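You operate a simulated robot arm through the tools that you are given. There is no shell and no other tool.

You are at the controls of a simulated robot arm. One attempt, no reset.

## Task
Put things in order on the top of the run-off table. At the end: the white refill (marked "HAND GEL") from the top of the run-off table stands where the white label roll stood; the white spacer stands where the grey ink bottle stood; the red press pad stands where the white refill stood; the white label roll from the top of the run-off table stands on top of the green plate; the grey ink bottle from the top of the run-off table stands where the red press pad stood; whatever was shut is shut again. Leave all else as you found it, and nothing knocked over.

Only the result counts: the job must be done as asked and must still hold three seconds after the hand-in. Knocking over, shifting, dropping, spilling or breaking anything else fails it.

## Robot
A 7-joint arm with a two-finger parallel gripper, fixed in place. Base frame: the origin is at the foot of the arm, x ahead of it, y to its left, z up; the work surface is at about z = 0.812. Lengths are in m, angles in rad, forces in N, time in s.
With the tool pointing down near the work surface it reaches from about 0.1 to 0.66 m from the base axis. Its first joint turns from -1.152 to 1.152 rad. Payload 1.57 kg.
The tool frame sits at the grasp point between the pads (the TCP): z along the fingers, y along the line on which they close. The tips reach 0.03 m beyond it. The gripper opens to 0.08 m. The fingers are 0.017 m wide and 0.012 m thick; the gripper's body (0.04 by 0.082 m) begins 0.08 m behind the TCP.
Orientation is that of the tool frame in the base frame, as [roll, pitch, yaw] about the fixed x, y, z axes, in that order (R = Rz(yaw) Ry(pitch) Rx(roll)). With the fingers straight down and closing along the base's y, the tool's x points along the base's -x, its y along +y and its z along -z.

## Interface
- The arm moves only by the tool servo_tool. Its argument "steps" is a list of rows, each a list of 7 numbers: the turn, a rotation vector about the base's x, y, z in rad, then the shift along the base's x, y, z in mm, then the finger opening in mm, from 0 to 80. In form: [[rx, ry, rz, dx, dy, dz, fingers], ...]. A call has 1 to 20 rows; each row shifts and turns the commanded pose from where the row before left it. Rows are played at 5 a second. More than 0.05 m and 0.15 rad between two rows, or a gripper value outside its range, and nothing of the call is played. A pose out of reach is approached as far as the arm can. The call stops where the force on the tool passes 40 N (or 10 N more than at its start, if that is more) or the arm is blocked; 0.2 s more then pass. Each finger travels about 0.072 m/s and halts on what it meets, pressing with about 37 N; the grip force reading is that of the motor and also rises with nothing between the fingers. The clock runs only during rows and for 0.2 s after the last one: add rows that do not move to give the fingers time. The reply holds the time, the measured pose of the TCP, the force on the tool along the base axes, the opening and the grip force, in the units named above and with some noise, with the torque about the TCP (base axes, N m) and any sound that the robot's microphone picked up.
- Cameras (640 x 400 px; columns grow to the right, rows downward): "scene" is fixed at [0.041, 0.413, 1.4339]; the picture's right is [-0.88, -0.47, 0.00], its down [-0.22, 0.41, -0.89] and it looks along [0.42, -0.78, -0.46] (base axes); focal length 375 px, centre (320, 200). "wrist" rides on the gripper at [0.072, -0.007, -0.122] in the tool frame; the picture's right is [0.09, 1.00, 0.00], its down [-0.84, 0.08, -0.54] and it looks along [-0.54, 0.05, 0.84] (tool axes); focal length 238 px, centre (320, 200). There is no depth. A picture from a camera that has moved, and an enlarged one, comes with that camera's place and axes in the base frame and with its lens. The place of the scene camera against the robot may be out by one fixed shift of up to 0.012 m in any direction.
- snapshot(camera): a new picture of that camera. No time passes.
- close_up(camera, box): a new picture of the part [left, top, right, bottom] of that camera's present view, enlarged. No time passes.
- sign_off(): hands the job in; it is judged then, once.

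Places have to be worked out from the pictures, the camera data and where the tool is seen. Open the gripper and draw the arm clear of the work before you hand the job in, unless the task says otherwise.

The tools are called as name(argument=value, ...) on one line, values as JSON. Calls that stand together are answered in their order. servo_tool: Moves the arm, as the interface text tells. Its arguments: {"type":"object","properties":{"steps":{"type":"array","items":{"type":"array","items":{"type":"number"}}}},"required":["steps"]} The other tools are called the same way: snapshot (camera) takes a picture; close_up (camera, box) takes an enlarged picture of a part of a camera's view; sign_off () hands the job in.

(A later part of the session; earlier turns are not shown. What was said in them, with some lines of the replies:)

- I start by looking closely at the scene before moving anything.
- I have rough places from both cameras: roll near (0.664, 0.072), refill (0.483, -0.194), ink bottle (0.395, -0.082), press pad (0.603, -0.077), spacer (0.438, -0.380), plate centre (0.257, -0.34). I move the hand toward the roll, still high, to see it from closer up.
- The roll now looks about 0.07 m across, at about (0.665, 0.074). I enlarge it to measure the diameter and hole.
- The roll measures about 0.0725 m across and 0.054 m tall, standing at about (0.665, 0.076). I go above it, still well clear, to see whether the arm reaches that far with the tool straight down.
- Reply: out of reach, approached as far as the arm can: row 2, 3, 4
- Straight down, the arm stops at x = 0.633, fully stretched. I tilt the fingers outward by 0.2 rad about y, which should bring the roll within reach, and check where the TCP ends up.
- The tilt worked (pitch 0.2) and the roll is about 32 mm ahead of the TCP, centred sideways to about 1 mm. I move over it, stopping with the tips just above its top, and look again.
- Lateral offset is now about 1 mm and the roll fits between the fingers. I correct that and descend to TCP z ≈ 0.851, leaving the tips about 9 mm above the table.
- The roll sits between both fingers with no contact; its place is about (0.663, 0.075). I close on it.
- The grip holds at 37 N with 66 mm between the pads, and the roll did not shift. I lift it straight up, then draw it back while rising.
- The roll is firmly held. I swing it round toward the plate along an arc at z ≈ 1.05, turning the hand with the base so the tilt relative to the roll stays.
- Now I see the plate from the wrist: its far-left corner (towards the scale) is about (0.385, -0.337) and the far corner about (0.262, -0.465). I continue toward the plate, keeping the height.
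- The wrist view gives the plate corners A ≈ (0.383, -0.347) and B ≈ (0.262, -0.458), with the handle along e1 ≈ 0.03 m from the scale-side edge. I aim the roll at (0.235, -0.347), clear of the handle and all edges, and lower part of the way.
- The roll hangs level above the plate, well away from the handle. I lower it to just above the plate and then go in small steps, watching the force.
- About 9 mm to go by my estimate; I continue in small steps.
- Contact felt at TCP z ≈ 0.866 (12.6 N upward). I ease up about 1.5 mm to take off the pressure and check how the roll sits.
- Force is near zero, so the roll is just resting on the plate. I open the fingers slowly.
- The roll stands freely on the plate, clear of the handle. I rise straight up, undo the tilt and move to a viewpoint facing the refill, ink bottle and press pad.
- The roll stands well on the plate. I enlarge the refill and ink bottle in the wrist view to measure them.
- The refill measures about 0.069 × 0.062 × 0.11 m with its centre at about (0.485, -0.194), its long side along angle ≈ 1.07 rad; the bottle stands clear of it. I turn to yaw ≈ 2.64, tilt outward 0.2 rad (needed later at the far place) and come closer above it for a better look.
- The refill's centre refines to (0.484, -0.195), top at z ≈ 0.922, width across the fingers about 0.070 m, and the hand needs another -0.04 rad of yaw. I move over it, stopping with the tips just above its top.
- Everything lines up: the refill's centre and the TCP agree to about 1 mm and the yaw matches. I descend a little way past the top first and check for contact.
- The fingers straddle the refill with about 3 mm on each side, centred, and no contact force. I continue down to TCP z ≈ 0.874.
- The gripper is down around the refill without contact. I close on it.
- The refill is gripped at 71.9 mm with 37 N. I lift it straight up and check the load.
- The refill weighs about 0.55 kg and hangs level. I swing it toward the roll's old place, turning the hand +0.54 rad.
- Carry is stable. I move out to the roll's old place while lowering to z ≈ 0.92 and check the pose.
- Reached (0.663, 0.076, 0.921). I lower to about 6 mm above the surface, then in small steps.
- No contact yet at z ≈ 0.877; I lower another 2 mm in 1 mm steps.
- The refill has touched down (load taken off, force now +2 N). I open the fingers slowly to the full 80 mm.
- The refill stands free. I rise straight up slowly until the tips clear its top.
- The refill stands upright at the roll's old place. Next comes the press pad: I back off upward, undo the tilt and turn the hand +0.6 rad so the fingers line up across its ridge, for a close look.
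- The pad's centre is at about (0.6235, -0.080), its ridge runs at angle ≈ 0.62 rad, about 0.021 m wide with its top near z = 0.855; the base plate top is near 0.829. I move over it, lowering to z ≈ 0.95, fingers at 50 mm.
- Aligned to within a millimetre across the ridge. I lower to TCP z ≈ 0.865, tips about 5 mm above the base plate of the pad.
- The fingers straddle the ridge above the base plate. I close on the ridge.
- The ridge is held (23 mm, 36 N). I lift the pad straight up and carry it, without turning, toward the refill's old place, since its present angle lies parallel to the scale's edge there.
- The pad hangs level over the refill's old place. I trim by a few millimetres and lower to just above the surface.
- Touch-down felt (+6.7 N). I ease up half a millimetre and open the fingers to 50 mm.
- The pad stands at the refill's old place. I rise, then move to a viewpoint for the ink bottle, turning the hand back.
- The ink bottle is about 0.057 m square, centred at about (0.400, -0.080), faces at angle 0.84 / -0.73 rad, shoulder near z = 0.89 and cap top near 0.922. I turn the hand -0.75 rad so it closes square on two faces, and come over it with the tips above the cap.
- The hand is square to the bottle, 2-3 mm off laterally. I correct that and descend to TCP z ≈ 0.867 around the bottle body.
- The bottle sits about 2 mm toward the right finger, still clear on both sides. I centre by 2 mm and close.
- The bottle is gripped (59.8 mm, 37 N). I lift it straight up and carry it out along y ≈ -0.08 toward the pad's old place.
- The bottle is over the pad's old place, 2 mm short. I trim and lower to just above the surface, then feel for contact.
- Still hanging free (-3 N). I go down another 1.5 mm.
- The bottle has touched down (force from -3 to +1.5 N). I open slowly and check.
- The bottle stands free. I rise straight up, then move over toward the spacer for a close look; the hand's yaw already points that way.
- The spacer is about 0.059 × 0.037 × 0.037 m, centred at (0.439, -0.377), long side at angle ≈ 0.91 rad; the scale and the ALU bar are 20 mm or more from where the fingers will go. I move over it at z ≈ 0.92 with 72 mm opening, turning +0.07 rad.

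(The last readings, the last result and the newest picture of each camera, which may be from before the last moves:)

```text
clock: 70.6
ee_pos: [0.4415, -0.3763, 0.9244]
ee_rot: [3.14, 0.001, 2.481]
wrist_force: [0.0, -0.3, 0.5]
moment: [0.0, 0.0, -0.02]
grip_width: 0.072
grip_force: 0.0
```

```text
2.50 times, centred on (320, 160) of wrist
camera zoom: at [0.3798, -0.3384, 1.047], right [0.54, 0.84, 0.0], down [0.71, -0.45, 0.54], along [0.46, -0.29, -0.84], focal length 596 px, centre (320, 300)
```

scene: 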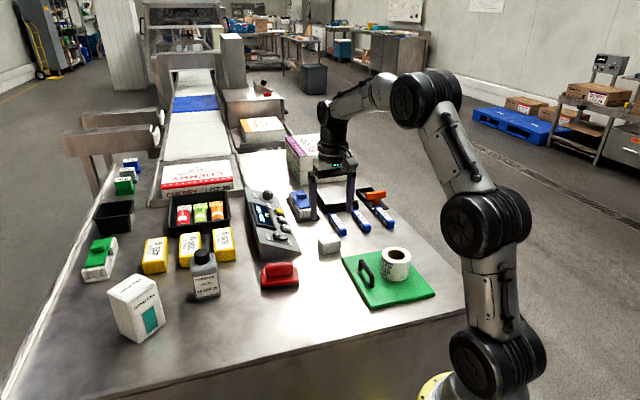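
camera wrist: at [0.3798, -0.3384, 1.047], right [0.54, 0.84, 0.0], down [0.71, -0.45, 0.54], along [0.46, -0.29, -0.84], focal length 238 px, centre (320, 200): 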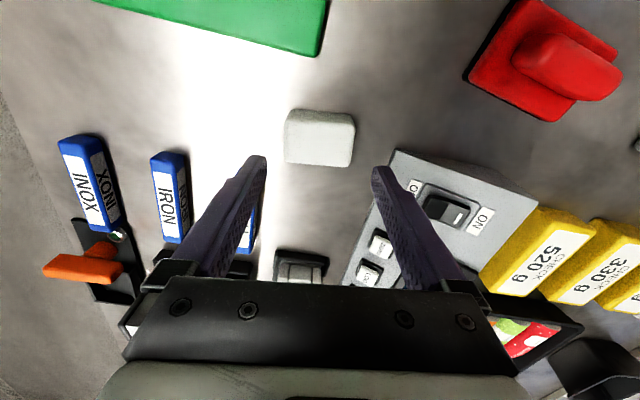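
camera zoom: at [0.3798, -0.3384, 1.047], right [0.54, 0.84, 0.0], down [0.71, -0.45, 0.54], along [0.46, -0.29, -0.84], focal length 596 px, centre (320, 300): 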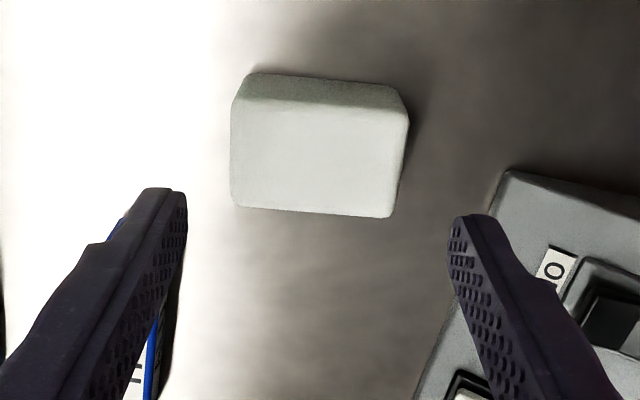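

Aligned within 2 mm. I trim and descend to TCP z ≈ 0.850 around the spacer.

servo_tool(steps=[[0, 0, 0, -1.6, -0.5, -12, 72], [0, 0, 0, 0, 0, -18, 72], [0, 0, 0, 0, 0, -18, 72], [0, 0, 0, 0, 0, -16, 72], [0, 0, 0, 0, 0, -10, 72], [0, 0, 0, 0, 0, 0, 72]])

snapshot(camera="wrist")

close_up(camera="scene", box=[260, 160, 400, 280])

```text
clock: 72.0
ee_pos: [0.4368, -0.3799, 0.85]
ee_rot: [3.141, 0.002, 2.482]
wrist_force: [-0.6, -0.6, 0.4]
moment: [-0.03, -0.01, -0.01]
grip_width: 0.0719
grip_force: 0.0
```

```text
taken
camera wrist: at [0.3779, -0.3403, 0.9717], right [0.54, 0.84, 0.0], down [0.71, -0.45, 0.54], along [0.46, -0.29, -0.84], focal length 238 px, centre (320, 200)
```

wrist: 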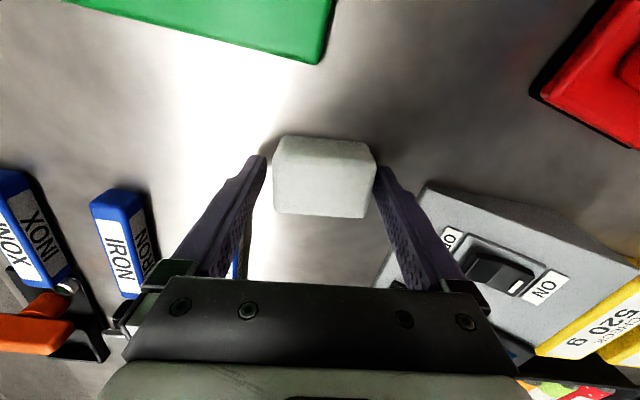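

```text
3.33 times, centred on (330, 220) of scene
camera zoom: at [0.041, 0.413, 1.4339], right [-0.88, -0.47, 0.0], down [-0.22, 0.41, -0.89], along [0.42, -0.78, -0.46], focal length 1250 px, centre (287, 133)
```

zoom: 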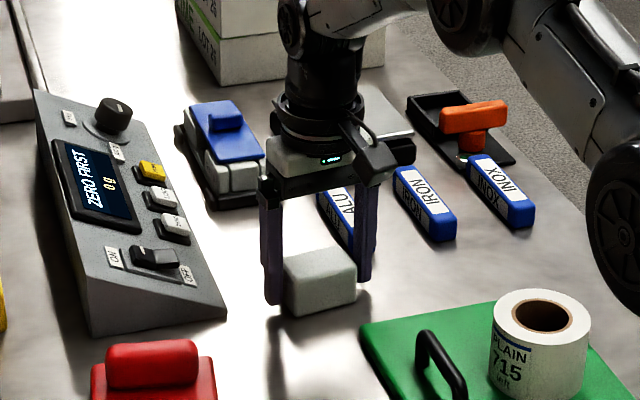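

The spacer is between the fingers, nothing touched. I close on it.

servo_tool(steps=[[0, 0, 0, 0, 0, 0, 64], [0, 0, 0, 0, 0, 0, 56], [0, 0, 0, 0, 0, 0, 46], [0, 0, 0, 0, 0, 0, 38], [0, 0, 0, 0, 0, 0, 38]])

snapshot(camera="wrist")

```text
clock: 73.2
ee_pos: [0.4382, -0.381, 0.8507]
ee_rot: [3.141, 0.0, 2.482]
wrist_force: [-0.7, -0.4, -0.6]
moment: [0.0, -0.04, -0.01]
grip_width: 0.059
grip_force: 37.4
```

```text
taken
camera wrist: at [0.3779, -0.3403, 0.9721], right [0.54, 0.84, 0.0], down [0.71, -0.45, 0.54], along [0.46, -0.29, -0.84], focal length 238 px, centre (320, 200)
```

wrist: 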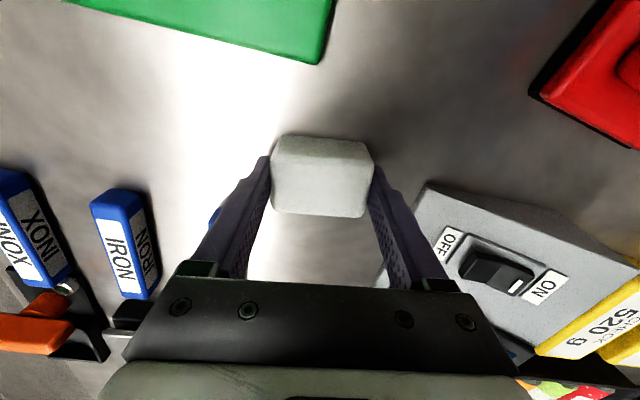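

The spacer is held (59 mm, 37 N). I lift it and carry it to the bottle's old place at about (0.399, -0.0815).

servo_tool(steps=[[0, 0, 0, 0, 0, 6, 38], [0, 0, 0, 0, 0, 16, 38], [0, 0, 0, 0, 0, 32, 38], [0, 0, 0, 0, 0, 40, 38], [0, 0, 0, -5, 30, 0, 38], [0, 0, 0, -5, 38, 0, 38], [0, 0, 0, -5, 38, 0, 38], [0, 0, 0, -5, 38, 0, 38], [0, 0, 0, -5, 38, 0, 38], [0, 0, 0, -5, 38, 0, 38], [0, 0, 0, -5, 38, 0, 38], [0, 0, 0, -5, 39, 0, 38], [0, 0, 0, 0, 0, 0, 38]])

snapshot(camera="wrist")

snapshot(camera="scene")

```text
clock: 76.0
ee_pos: [0.3977, -0.0824, 0.9432]
ee_rot: [3.141, -0.001, 2.483]
wrist_force: [0.1, -1.6, -0.6]
moment: [0.01, -0.01, -0.02]
grip_width: 0.0592
grip_force: 37.2
```

```text
taken
camera wrist: at [0.3367, -0.0438, 1.0651], right [0.54, 0.84, 0.0], down [0.71, -0.45, 0.54], along [0.46, -0.29, -0.84], focal length 238 px, centre (320, 200)
```

wrist: 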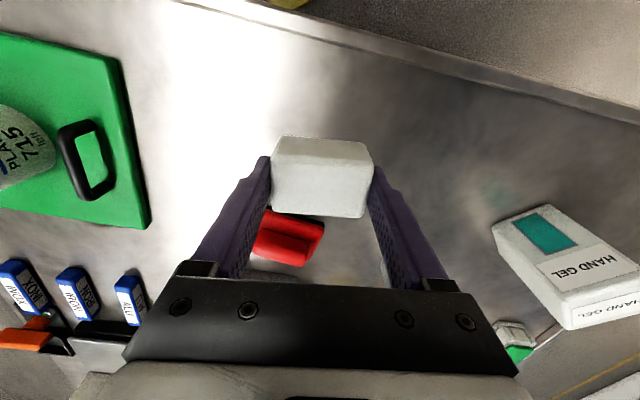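

```text
taken
```

scene: 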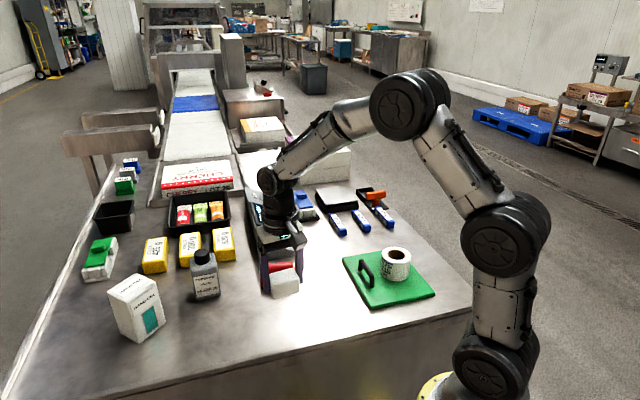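

The spacer is 1-2 mm from the target. I trim and lower to just above the surface.

servo_tool(steps=[[0, 0, 0, 1.5, 0.7, -20, 38], [0, 0, 0, 0, 0, -25, 38], [0, 0, 0, 0, 0, -25, 38], [0, 0, 0, 0, 0, -17, 38], [0, 0, 0, 0, 0, 0, 38]])

servo_tool(steps=[[0, 0, 0, 0, 0, -1.5, 38], [0, 0, 0, 0, 0, -1.5, 38], [0, 0, 0, 0, 0, 0, 38]])

```text
clock: 77.2
ee_pos: [0.3988, -0.0824, 0.8575]
ee_rot: [3.141, 0.001, 2.482]
wrist_force: [0.2, 1.1, 0.2]
moment: [0.0, 0.01, -0.01]
grip_width: 0.0588
grip_force: 36.7
```

```text
clock: 78.0
ee_pos: [0.4002, -0.0828, 0.8552]
ee_rot: [-3.141, -0.002, 2.481]
wrist_force: [0.8, 0.8, -0.6]
moment: [-0.01, -0.05, 0.0]
grip_width: 0.0589
grip_force: 36.7
```

servo_tool(steps=[[0, 0, 0, 0, 0, -1, 38], [0, 0, 0, 0, 0, -1, 38], [0, 0, 0, 0, 0, 0, 38]])

servo_tool(steps=[[0, 0, 0, 0, 0, -1, 38], [0, 0, 0, 0, 0, 0, 38]])

```text
clock: 78.8
ee_pos: [0.3993, -0.0814, 0.8529]
ee_rot: [-3.141, 0.001, 2.482]
wrist_force: [0.0, 0.5, -0.7]
moment: [0.0, 0.0, 0.0]
grip_width: 0.0589
grip_force: 36.7
```

```text
clock: 79.4
ee_pos: [0.4005, -0.0827, 0.8513]
ee_rot: [3.141, 0.001, 2.482]
wrist_force: [0.5, -0.3, 0.0]
moment: [0.02, -0.02, 0.0]
grip_width: 0.0588
grip_force: 36.4
```

Still no clear contact at z ≈ 0.8513, close to the pick-up height of 0.8505. I go down another millimetre.

servo_tool(steps=[[0, 0, 0, 0, 0, -0.7, 38], [0, 0, 0, 0, 0, 0, 38]])

servo_tool(steps=[[0, 0, 0, 0, 0, -0.7, 38], [0, 0, 0, 0, 0, 0, 38]])

```text
clock: 80.0
ee_pos: [0.3993, -0.0813, 0.8519]
ee_rot: [-3.142, -0.001, 2.482]
wrist_force: [0.6, -1.0, -0.3]
moment: [-0.01, 0.0, 0.0]
grip_width: 0.059
grip_force: 37.7
```

```text
clock: 80.6
ee_pos: [0.399, -0.0817, 0.8496]
ee_rot: [-3.142, 0.001, 2.483]
wrist_force: [-0.1, -0.1, -1.1]
moment: [0.03, -0.01, 0.02]
grip_width: 0.0589
grip_force: 36.8
```

servo_tool(steps=[[0, 0, 0, 0, 0, -0.8, 38], [0, 0, 0, 0, 0, 0, 38]])

close_up(camera="scene", box=[240, 230, 340, 320])

```text
clock: 81.2
ee_pos: [0.3994, -0.0818, 0.8499]
ee_rot: [3.141, 0.0, 2.483]
wrist_force: [-0.1, -0.1, -0.7]
moment: [-0.01, -0.02, 0.01]
grip_width: 0.0593
grip_force: 37.0
```

```text
4.44 times, centred on (290, 275) of scene
camera zoom: at [0.041, 0.413, 1.4339], right [-0.88, -0.47, 0.0], down [-0.22, 0.41, -0.89], along [0.42, -0.78, -0.46], focal length 1666 px, centre (453, -133)
```

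zoom: 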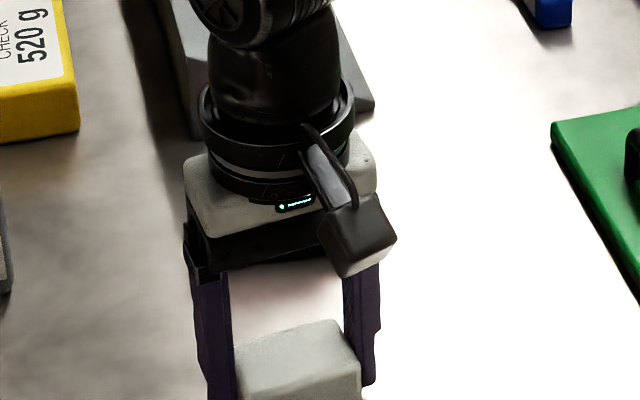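

No contact yet, so I continue in sub-millimetre steps.

servo_tool(steps=[[0, 0, 0, 0, 0, -0.8, 38], [0, 0, 0, 0, 0, 0, 38]])

close_up(camera="scene", box=[240, 250, 330, 320])

```text
clock: 81.8
ee_pos: [0.4002, -0.0825, 0.85]
ee_rot: [3.142, 0.001, 2.481]
wrist_force: [-2.4, -2.0, 10.3]
moment: [-0.03, 0.23, 0.01]
grip_width: 0.0589
grip_force: 37.1
```

```text
5.71 times, centred on (285, 285) of scene
camera zoom: at [0.0408, 0.4129, 1.4339], right [-0.88, -0.47, 0.0], down [-0.22, 0.41, -0.89], along [0.42, -0.78, -0.46], focal length 2142 px, centre (520, -286)
```

zoom: 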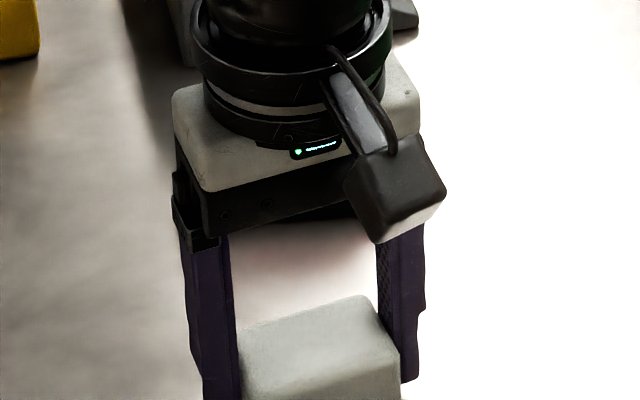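

Contact felt (+10 N). I ease up half a millimetre and open slowly.

servo_tool(steps=[[0, 0, 0, 0, 0, 0.5, 38], [0, 0, 0, 0, 0, 0, 54], [0, 0, 0, 0, 0, 0, 60], [0, 0, 0, 0, 0, 0, 66], [0, 0, 0, 0, 0, 0, 74], [0, 0, 0, 0, 0, 0, 74]])

snapshot(camera="wrist")

snapshot(camera="scene")

```text
clock: 83.2
ee_pos: [0.3992, -0.0803, 0.8497]
ee_rot: [-3.14, 0.001, 2.482]
wrist_force: [0.6, 0.2, -0.7]
moment: [-0.02, -0.03, -0.01]
grip_width: 0.0739
grip_force: 0.0
```

```text
taken
camera wrist: at [0.3393, -0.042, 0.9718], right [0.54, 0.84, 0.0], down [0.71, -0.45, 0.54], along [0.46, -0.29, -0.84], focal length 238 px, centre (320, 200)
```

wrist: 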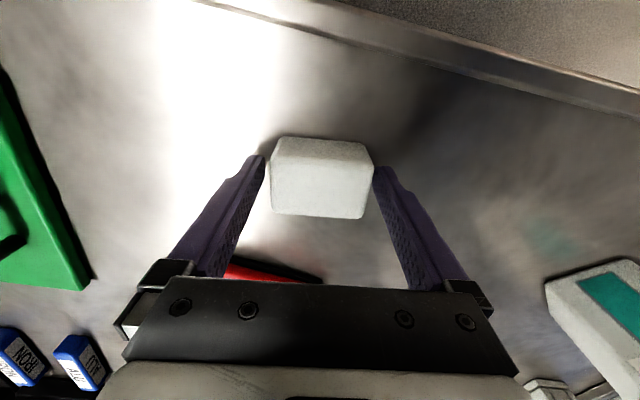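

```text
taken
```

scene: 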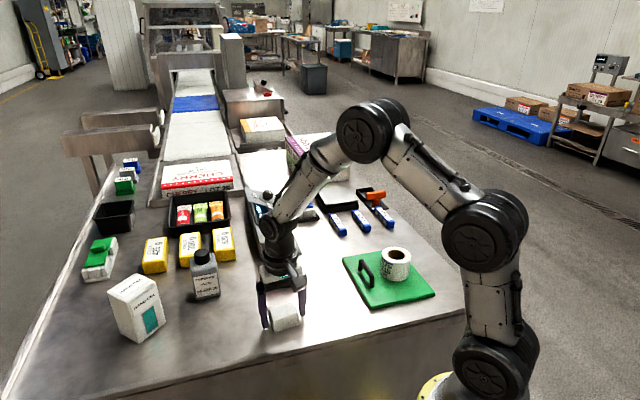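

The spacer stands on the table, released. I rise straight up and draw back to near the starting pose.

servo_tool(steps=[[0, 0, 0, 0, 0, 12, 74], [0, 0, 0, 0, 0, 30, 74], [0, 0, 0, 0, 0, 45, 80], [0, 0, 0, 0, 0, 45, 80], [0, 0, 0.11, 0, 5, 45, 80], [0, 0, 0.11, 0, 10, 45, 80], [0, 0, 0.11, 0, 10, 45, 80], [0, 0, 0.11, -5, 10, 45, 80], [0, 0, 0.11, -5, 10, 40, 80], [0, 0, 0.11, 0, 10, 10, 80], [0, 0, 0, 0, 0, 0, 80]])

snapshot(camera="wrist")

snapshot(camera="scene")

```text
clock: 85.6
ee_pos: [0.3884, -0.0253, 1.215]
ee_rot: [-3.141, 0.001, -3.14]
wrist_force: [0.4, -0.4, -0.2]
moment: [0.0, 0.01, -0.01]
grip_width: 0.0801
grip_force: 0.0
```

```text
taken
camera wrist: at [0.3172, -0.0324, 1.3356], right [-0.09, 1.0, 0.0], down [0.84, 0.08, 0.54], along [0.54, 0.05, -0.84], focal length 238 px, centre (320, 200)
```

wrist: 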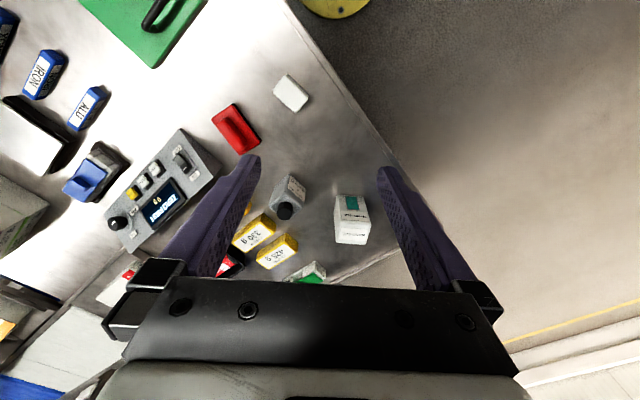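

```text
taken
```

scene: 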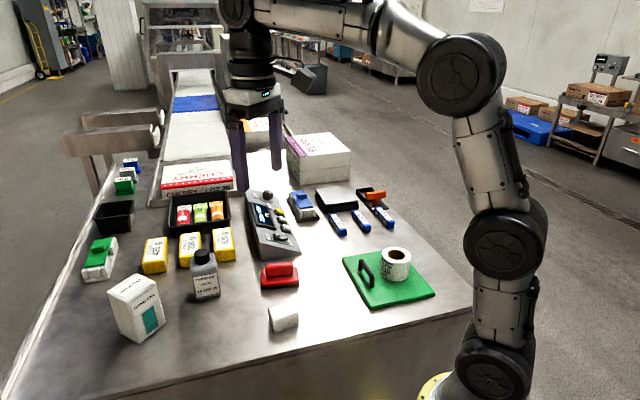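

Everything appears in place. I take enlarged pictures for a last check that all things stand upright and the rest is undisturbed.

close_up(camera="scene", box=[80, 150, 280, 350])

close_up(camera="scene", box=[230, 170, 450, 350])

```text
2.00 times, centred on (180, 250) of scene
camera zoom: at [0.041, 0.413, 1.4339], right [-0.88, -0.47, 0.0], down [-0.22, 0.41, -0.89], along [0.42, -0.78, -0.46], focal length 750 px, centre (600, 100)
```

zoom: 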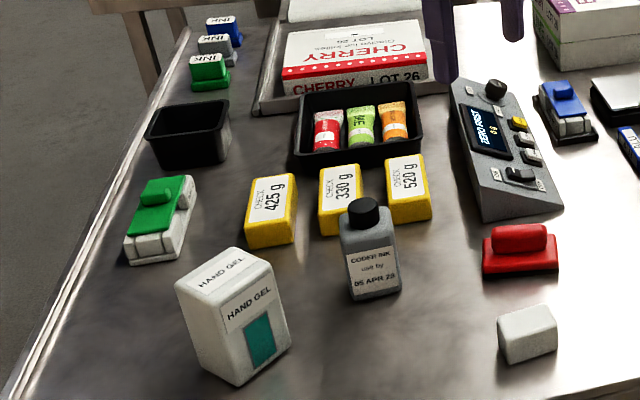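

```text
2.22 times, centred on (340, 260) of scene
camera zoom: at [0.041, 0.413, 1.4339], right [-0.88, -0.47, 0.0], down [-0.22, 0.41, -0.89], along [0.42, -0.78, -0.46], focal length 833 px, centre (276, 67)
```

zoom: 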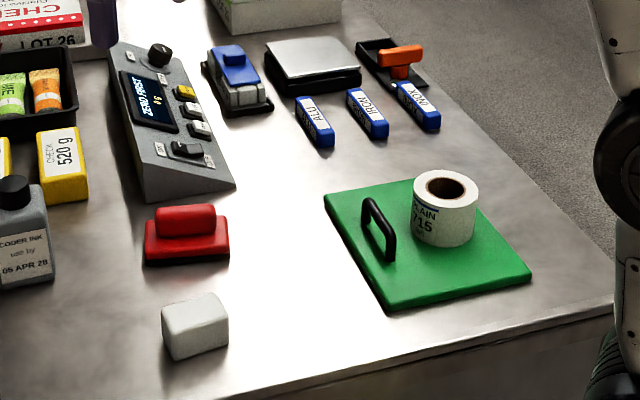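

All five items stand upright at their targets: the roll on the plate, the refill at the roll's place, the pad at the refill's place, the bottle at the pad's place and the spacer at the bottle's place. Everything else matches the first pictures, nothing was opened, and the arm is clear with the gripper open, so I hand in the job.

sign_off()

```text
The job is handed in.
```

I moved all five items to their places and handed the job in. The last pictures showed them all standing upright.

| Item | Where it stands now |
|---|---|
| White label roll | On top of the green plate, clear of the handle |
| White refill ("HAND GEL") | Where the label roll stood |
| Red press pad | Where the refill stood |
| Grey ink bottle | Where the press pad stood |
| White spacer | Where the ink bottle stood |

By my measurements from the pictures, each item is within a few millimetres of its target. The refill was turned by about 0.5 rad on the way; the task did not fix its orientation.

I opened nothing, so nothing needed shutting. The other things on the table looked the same in the final pictures as in the first ones. The arm is drawn clear with the gripper open.
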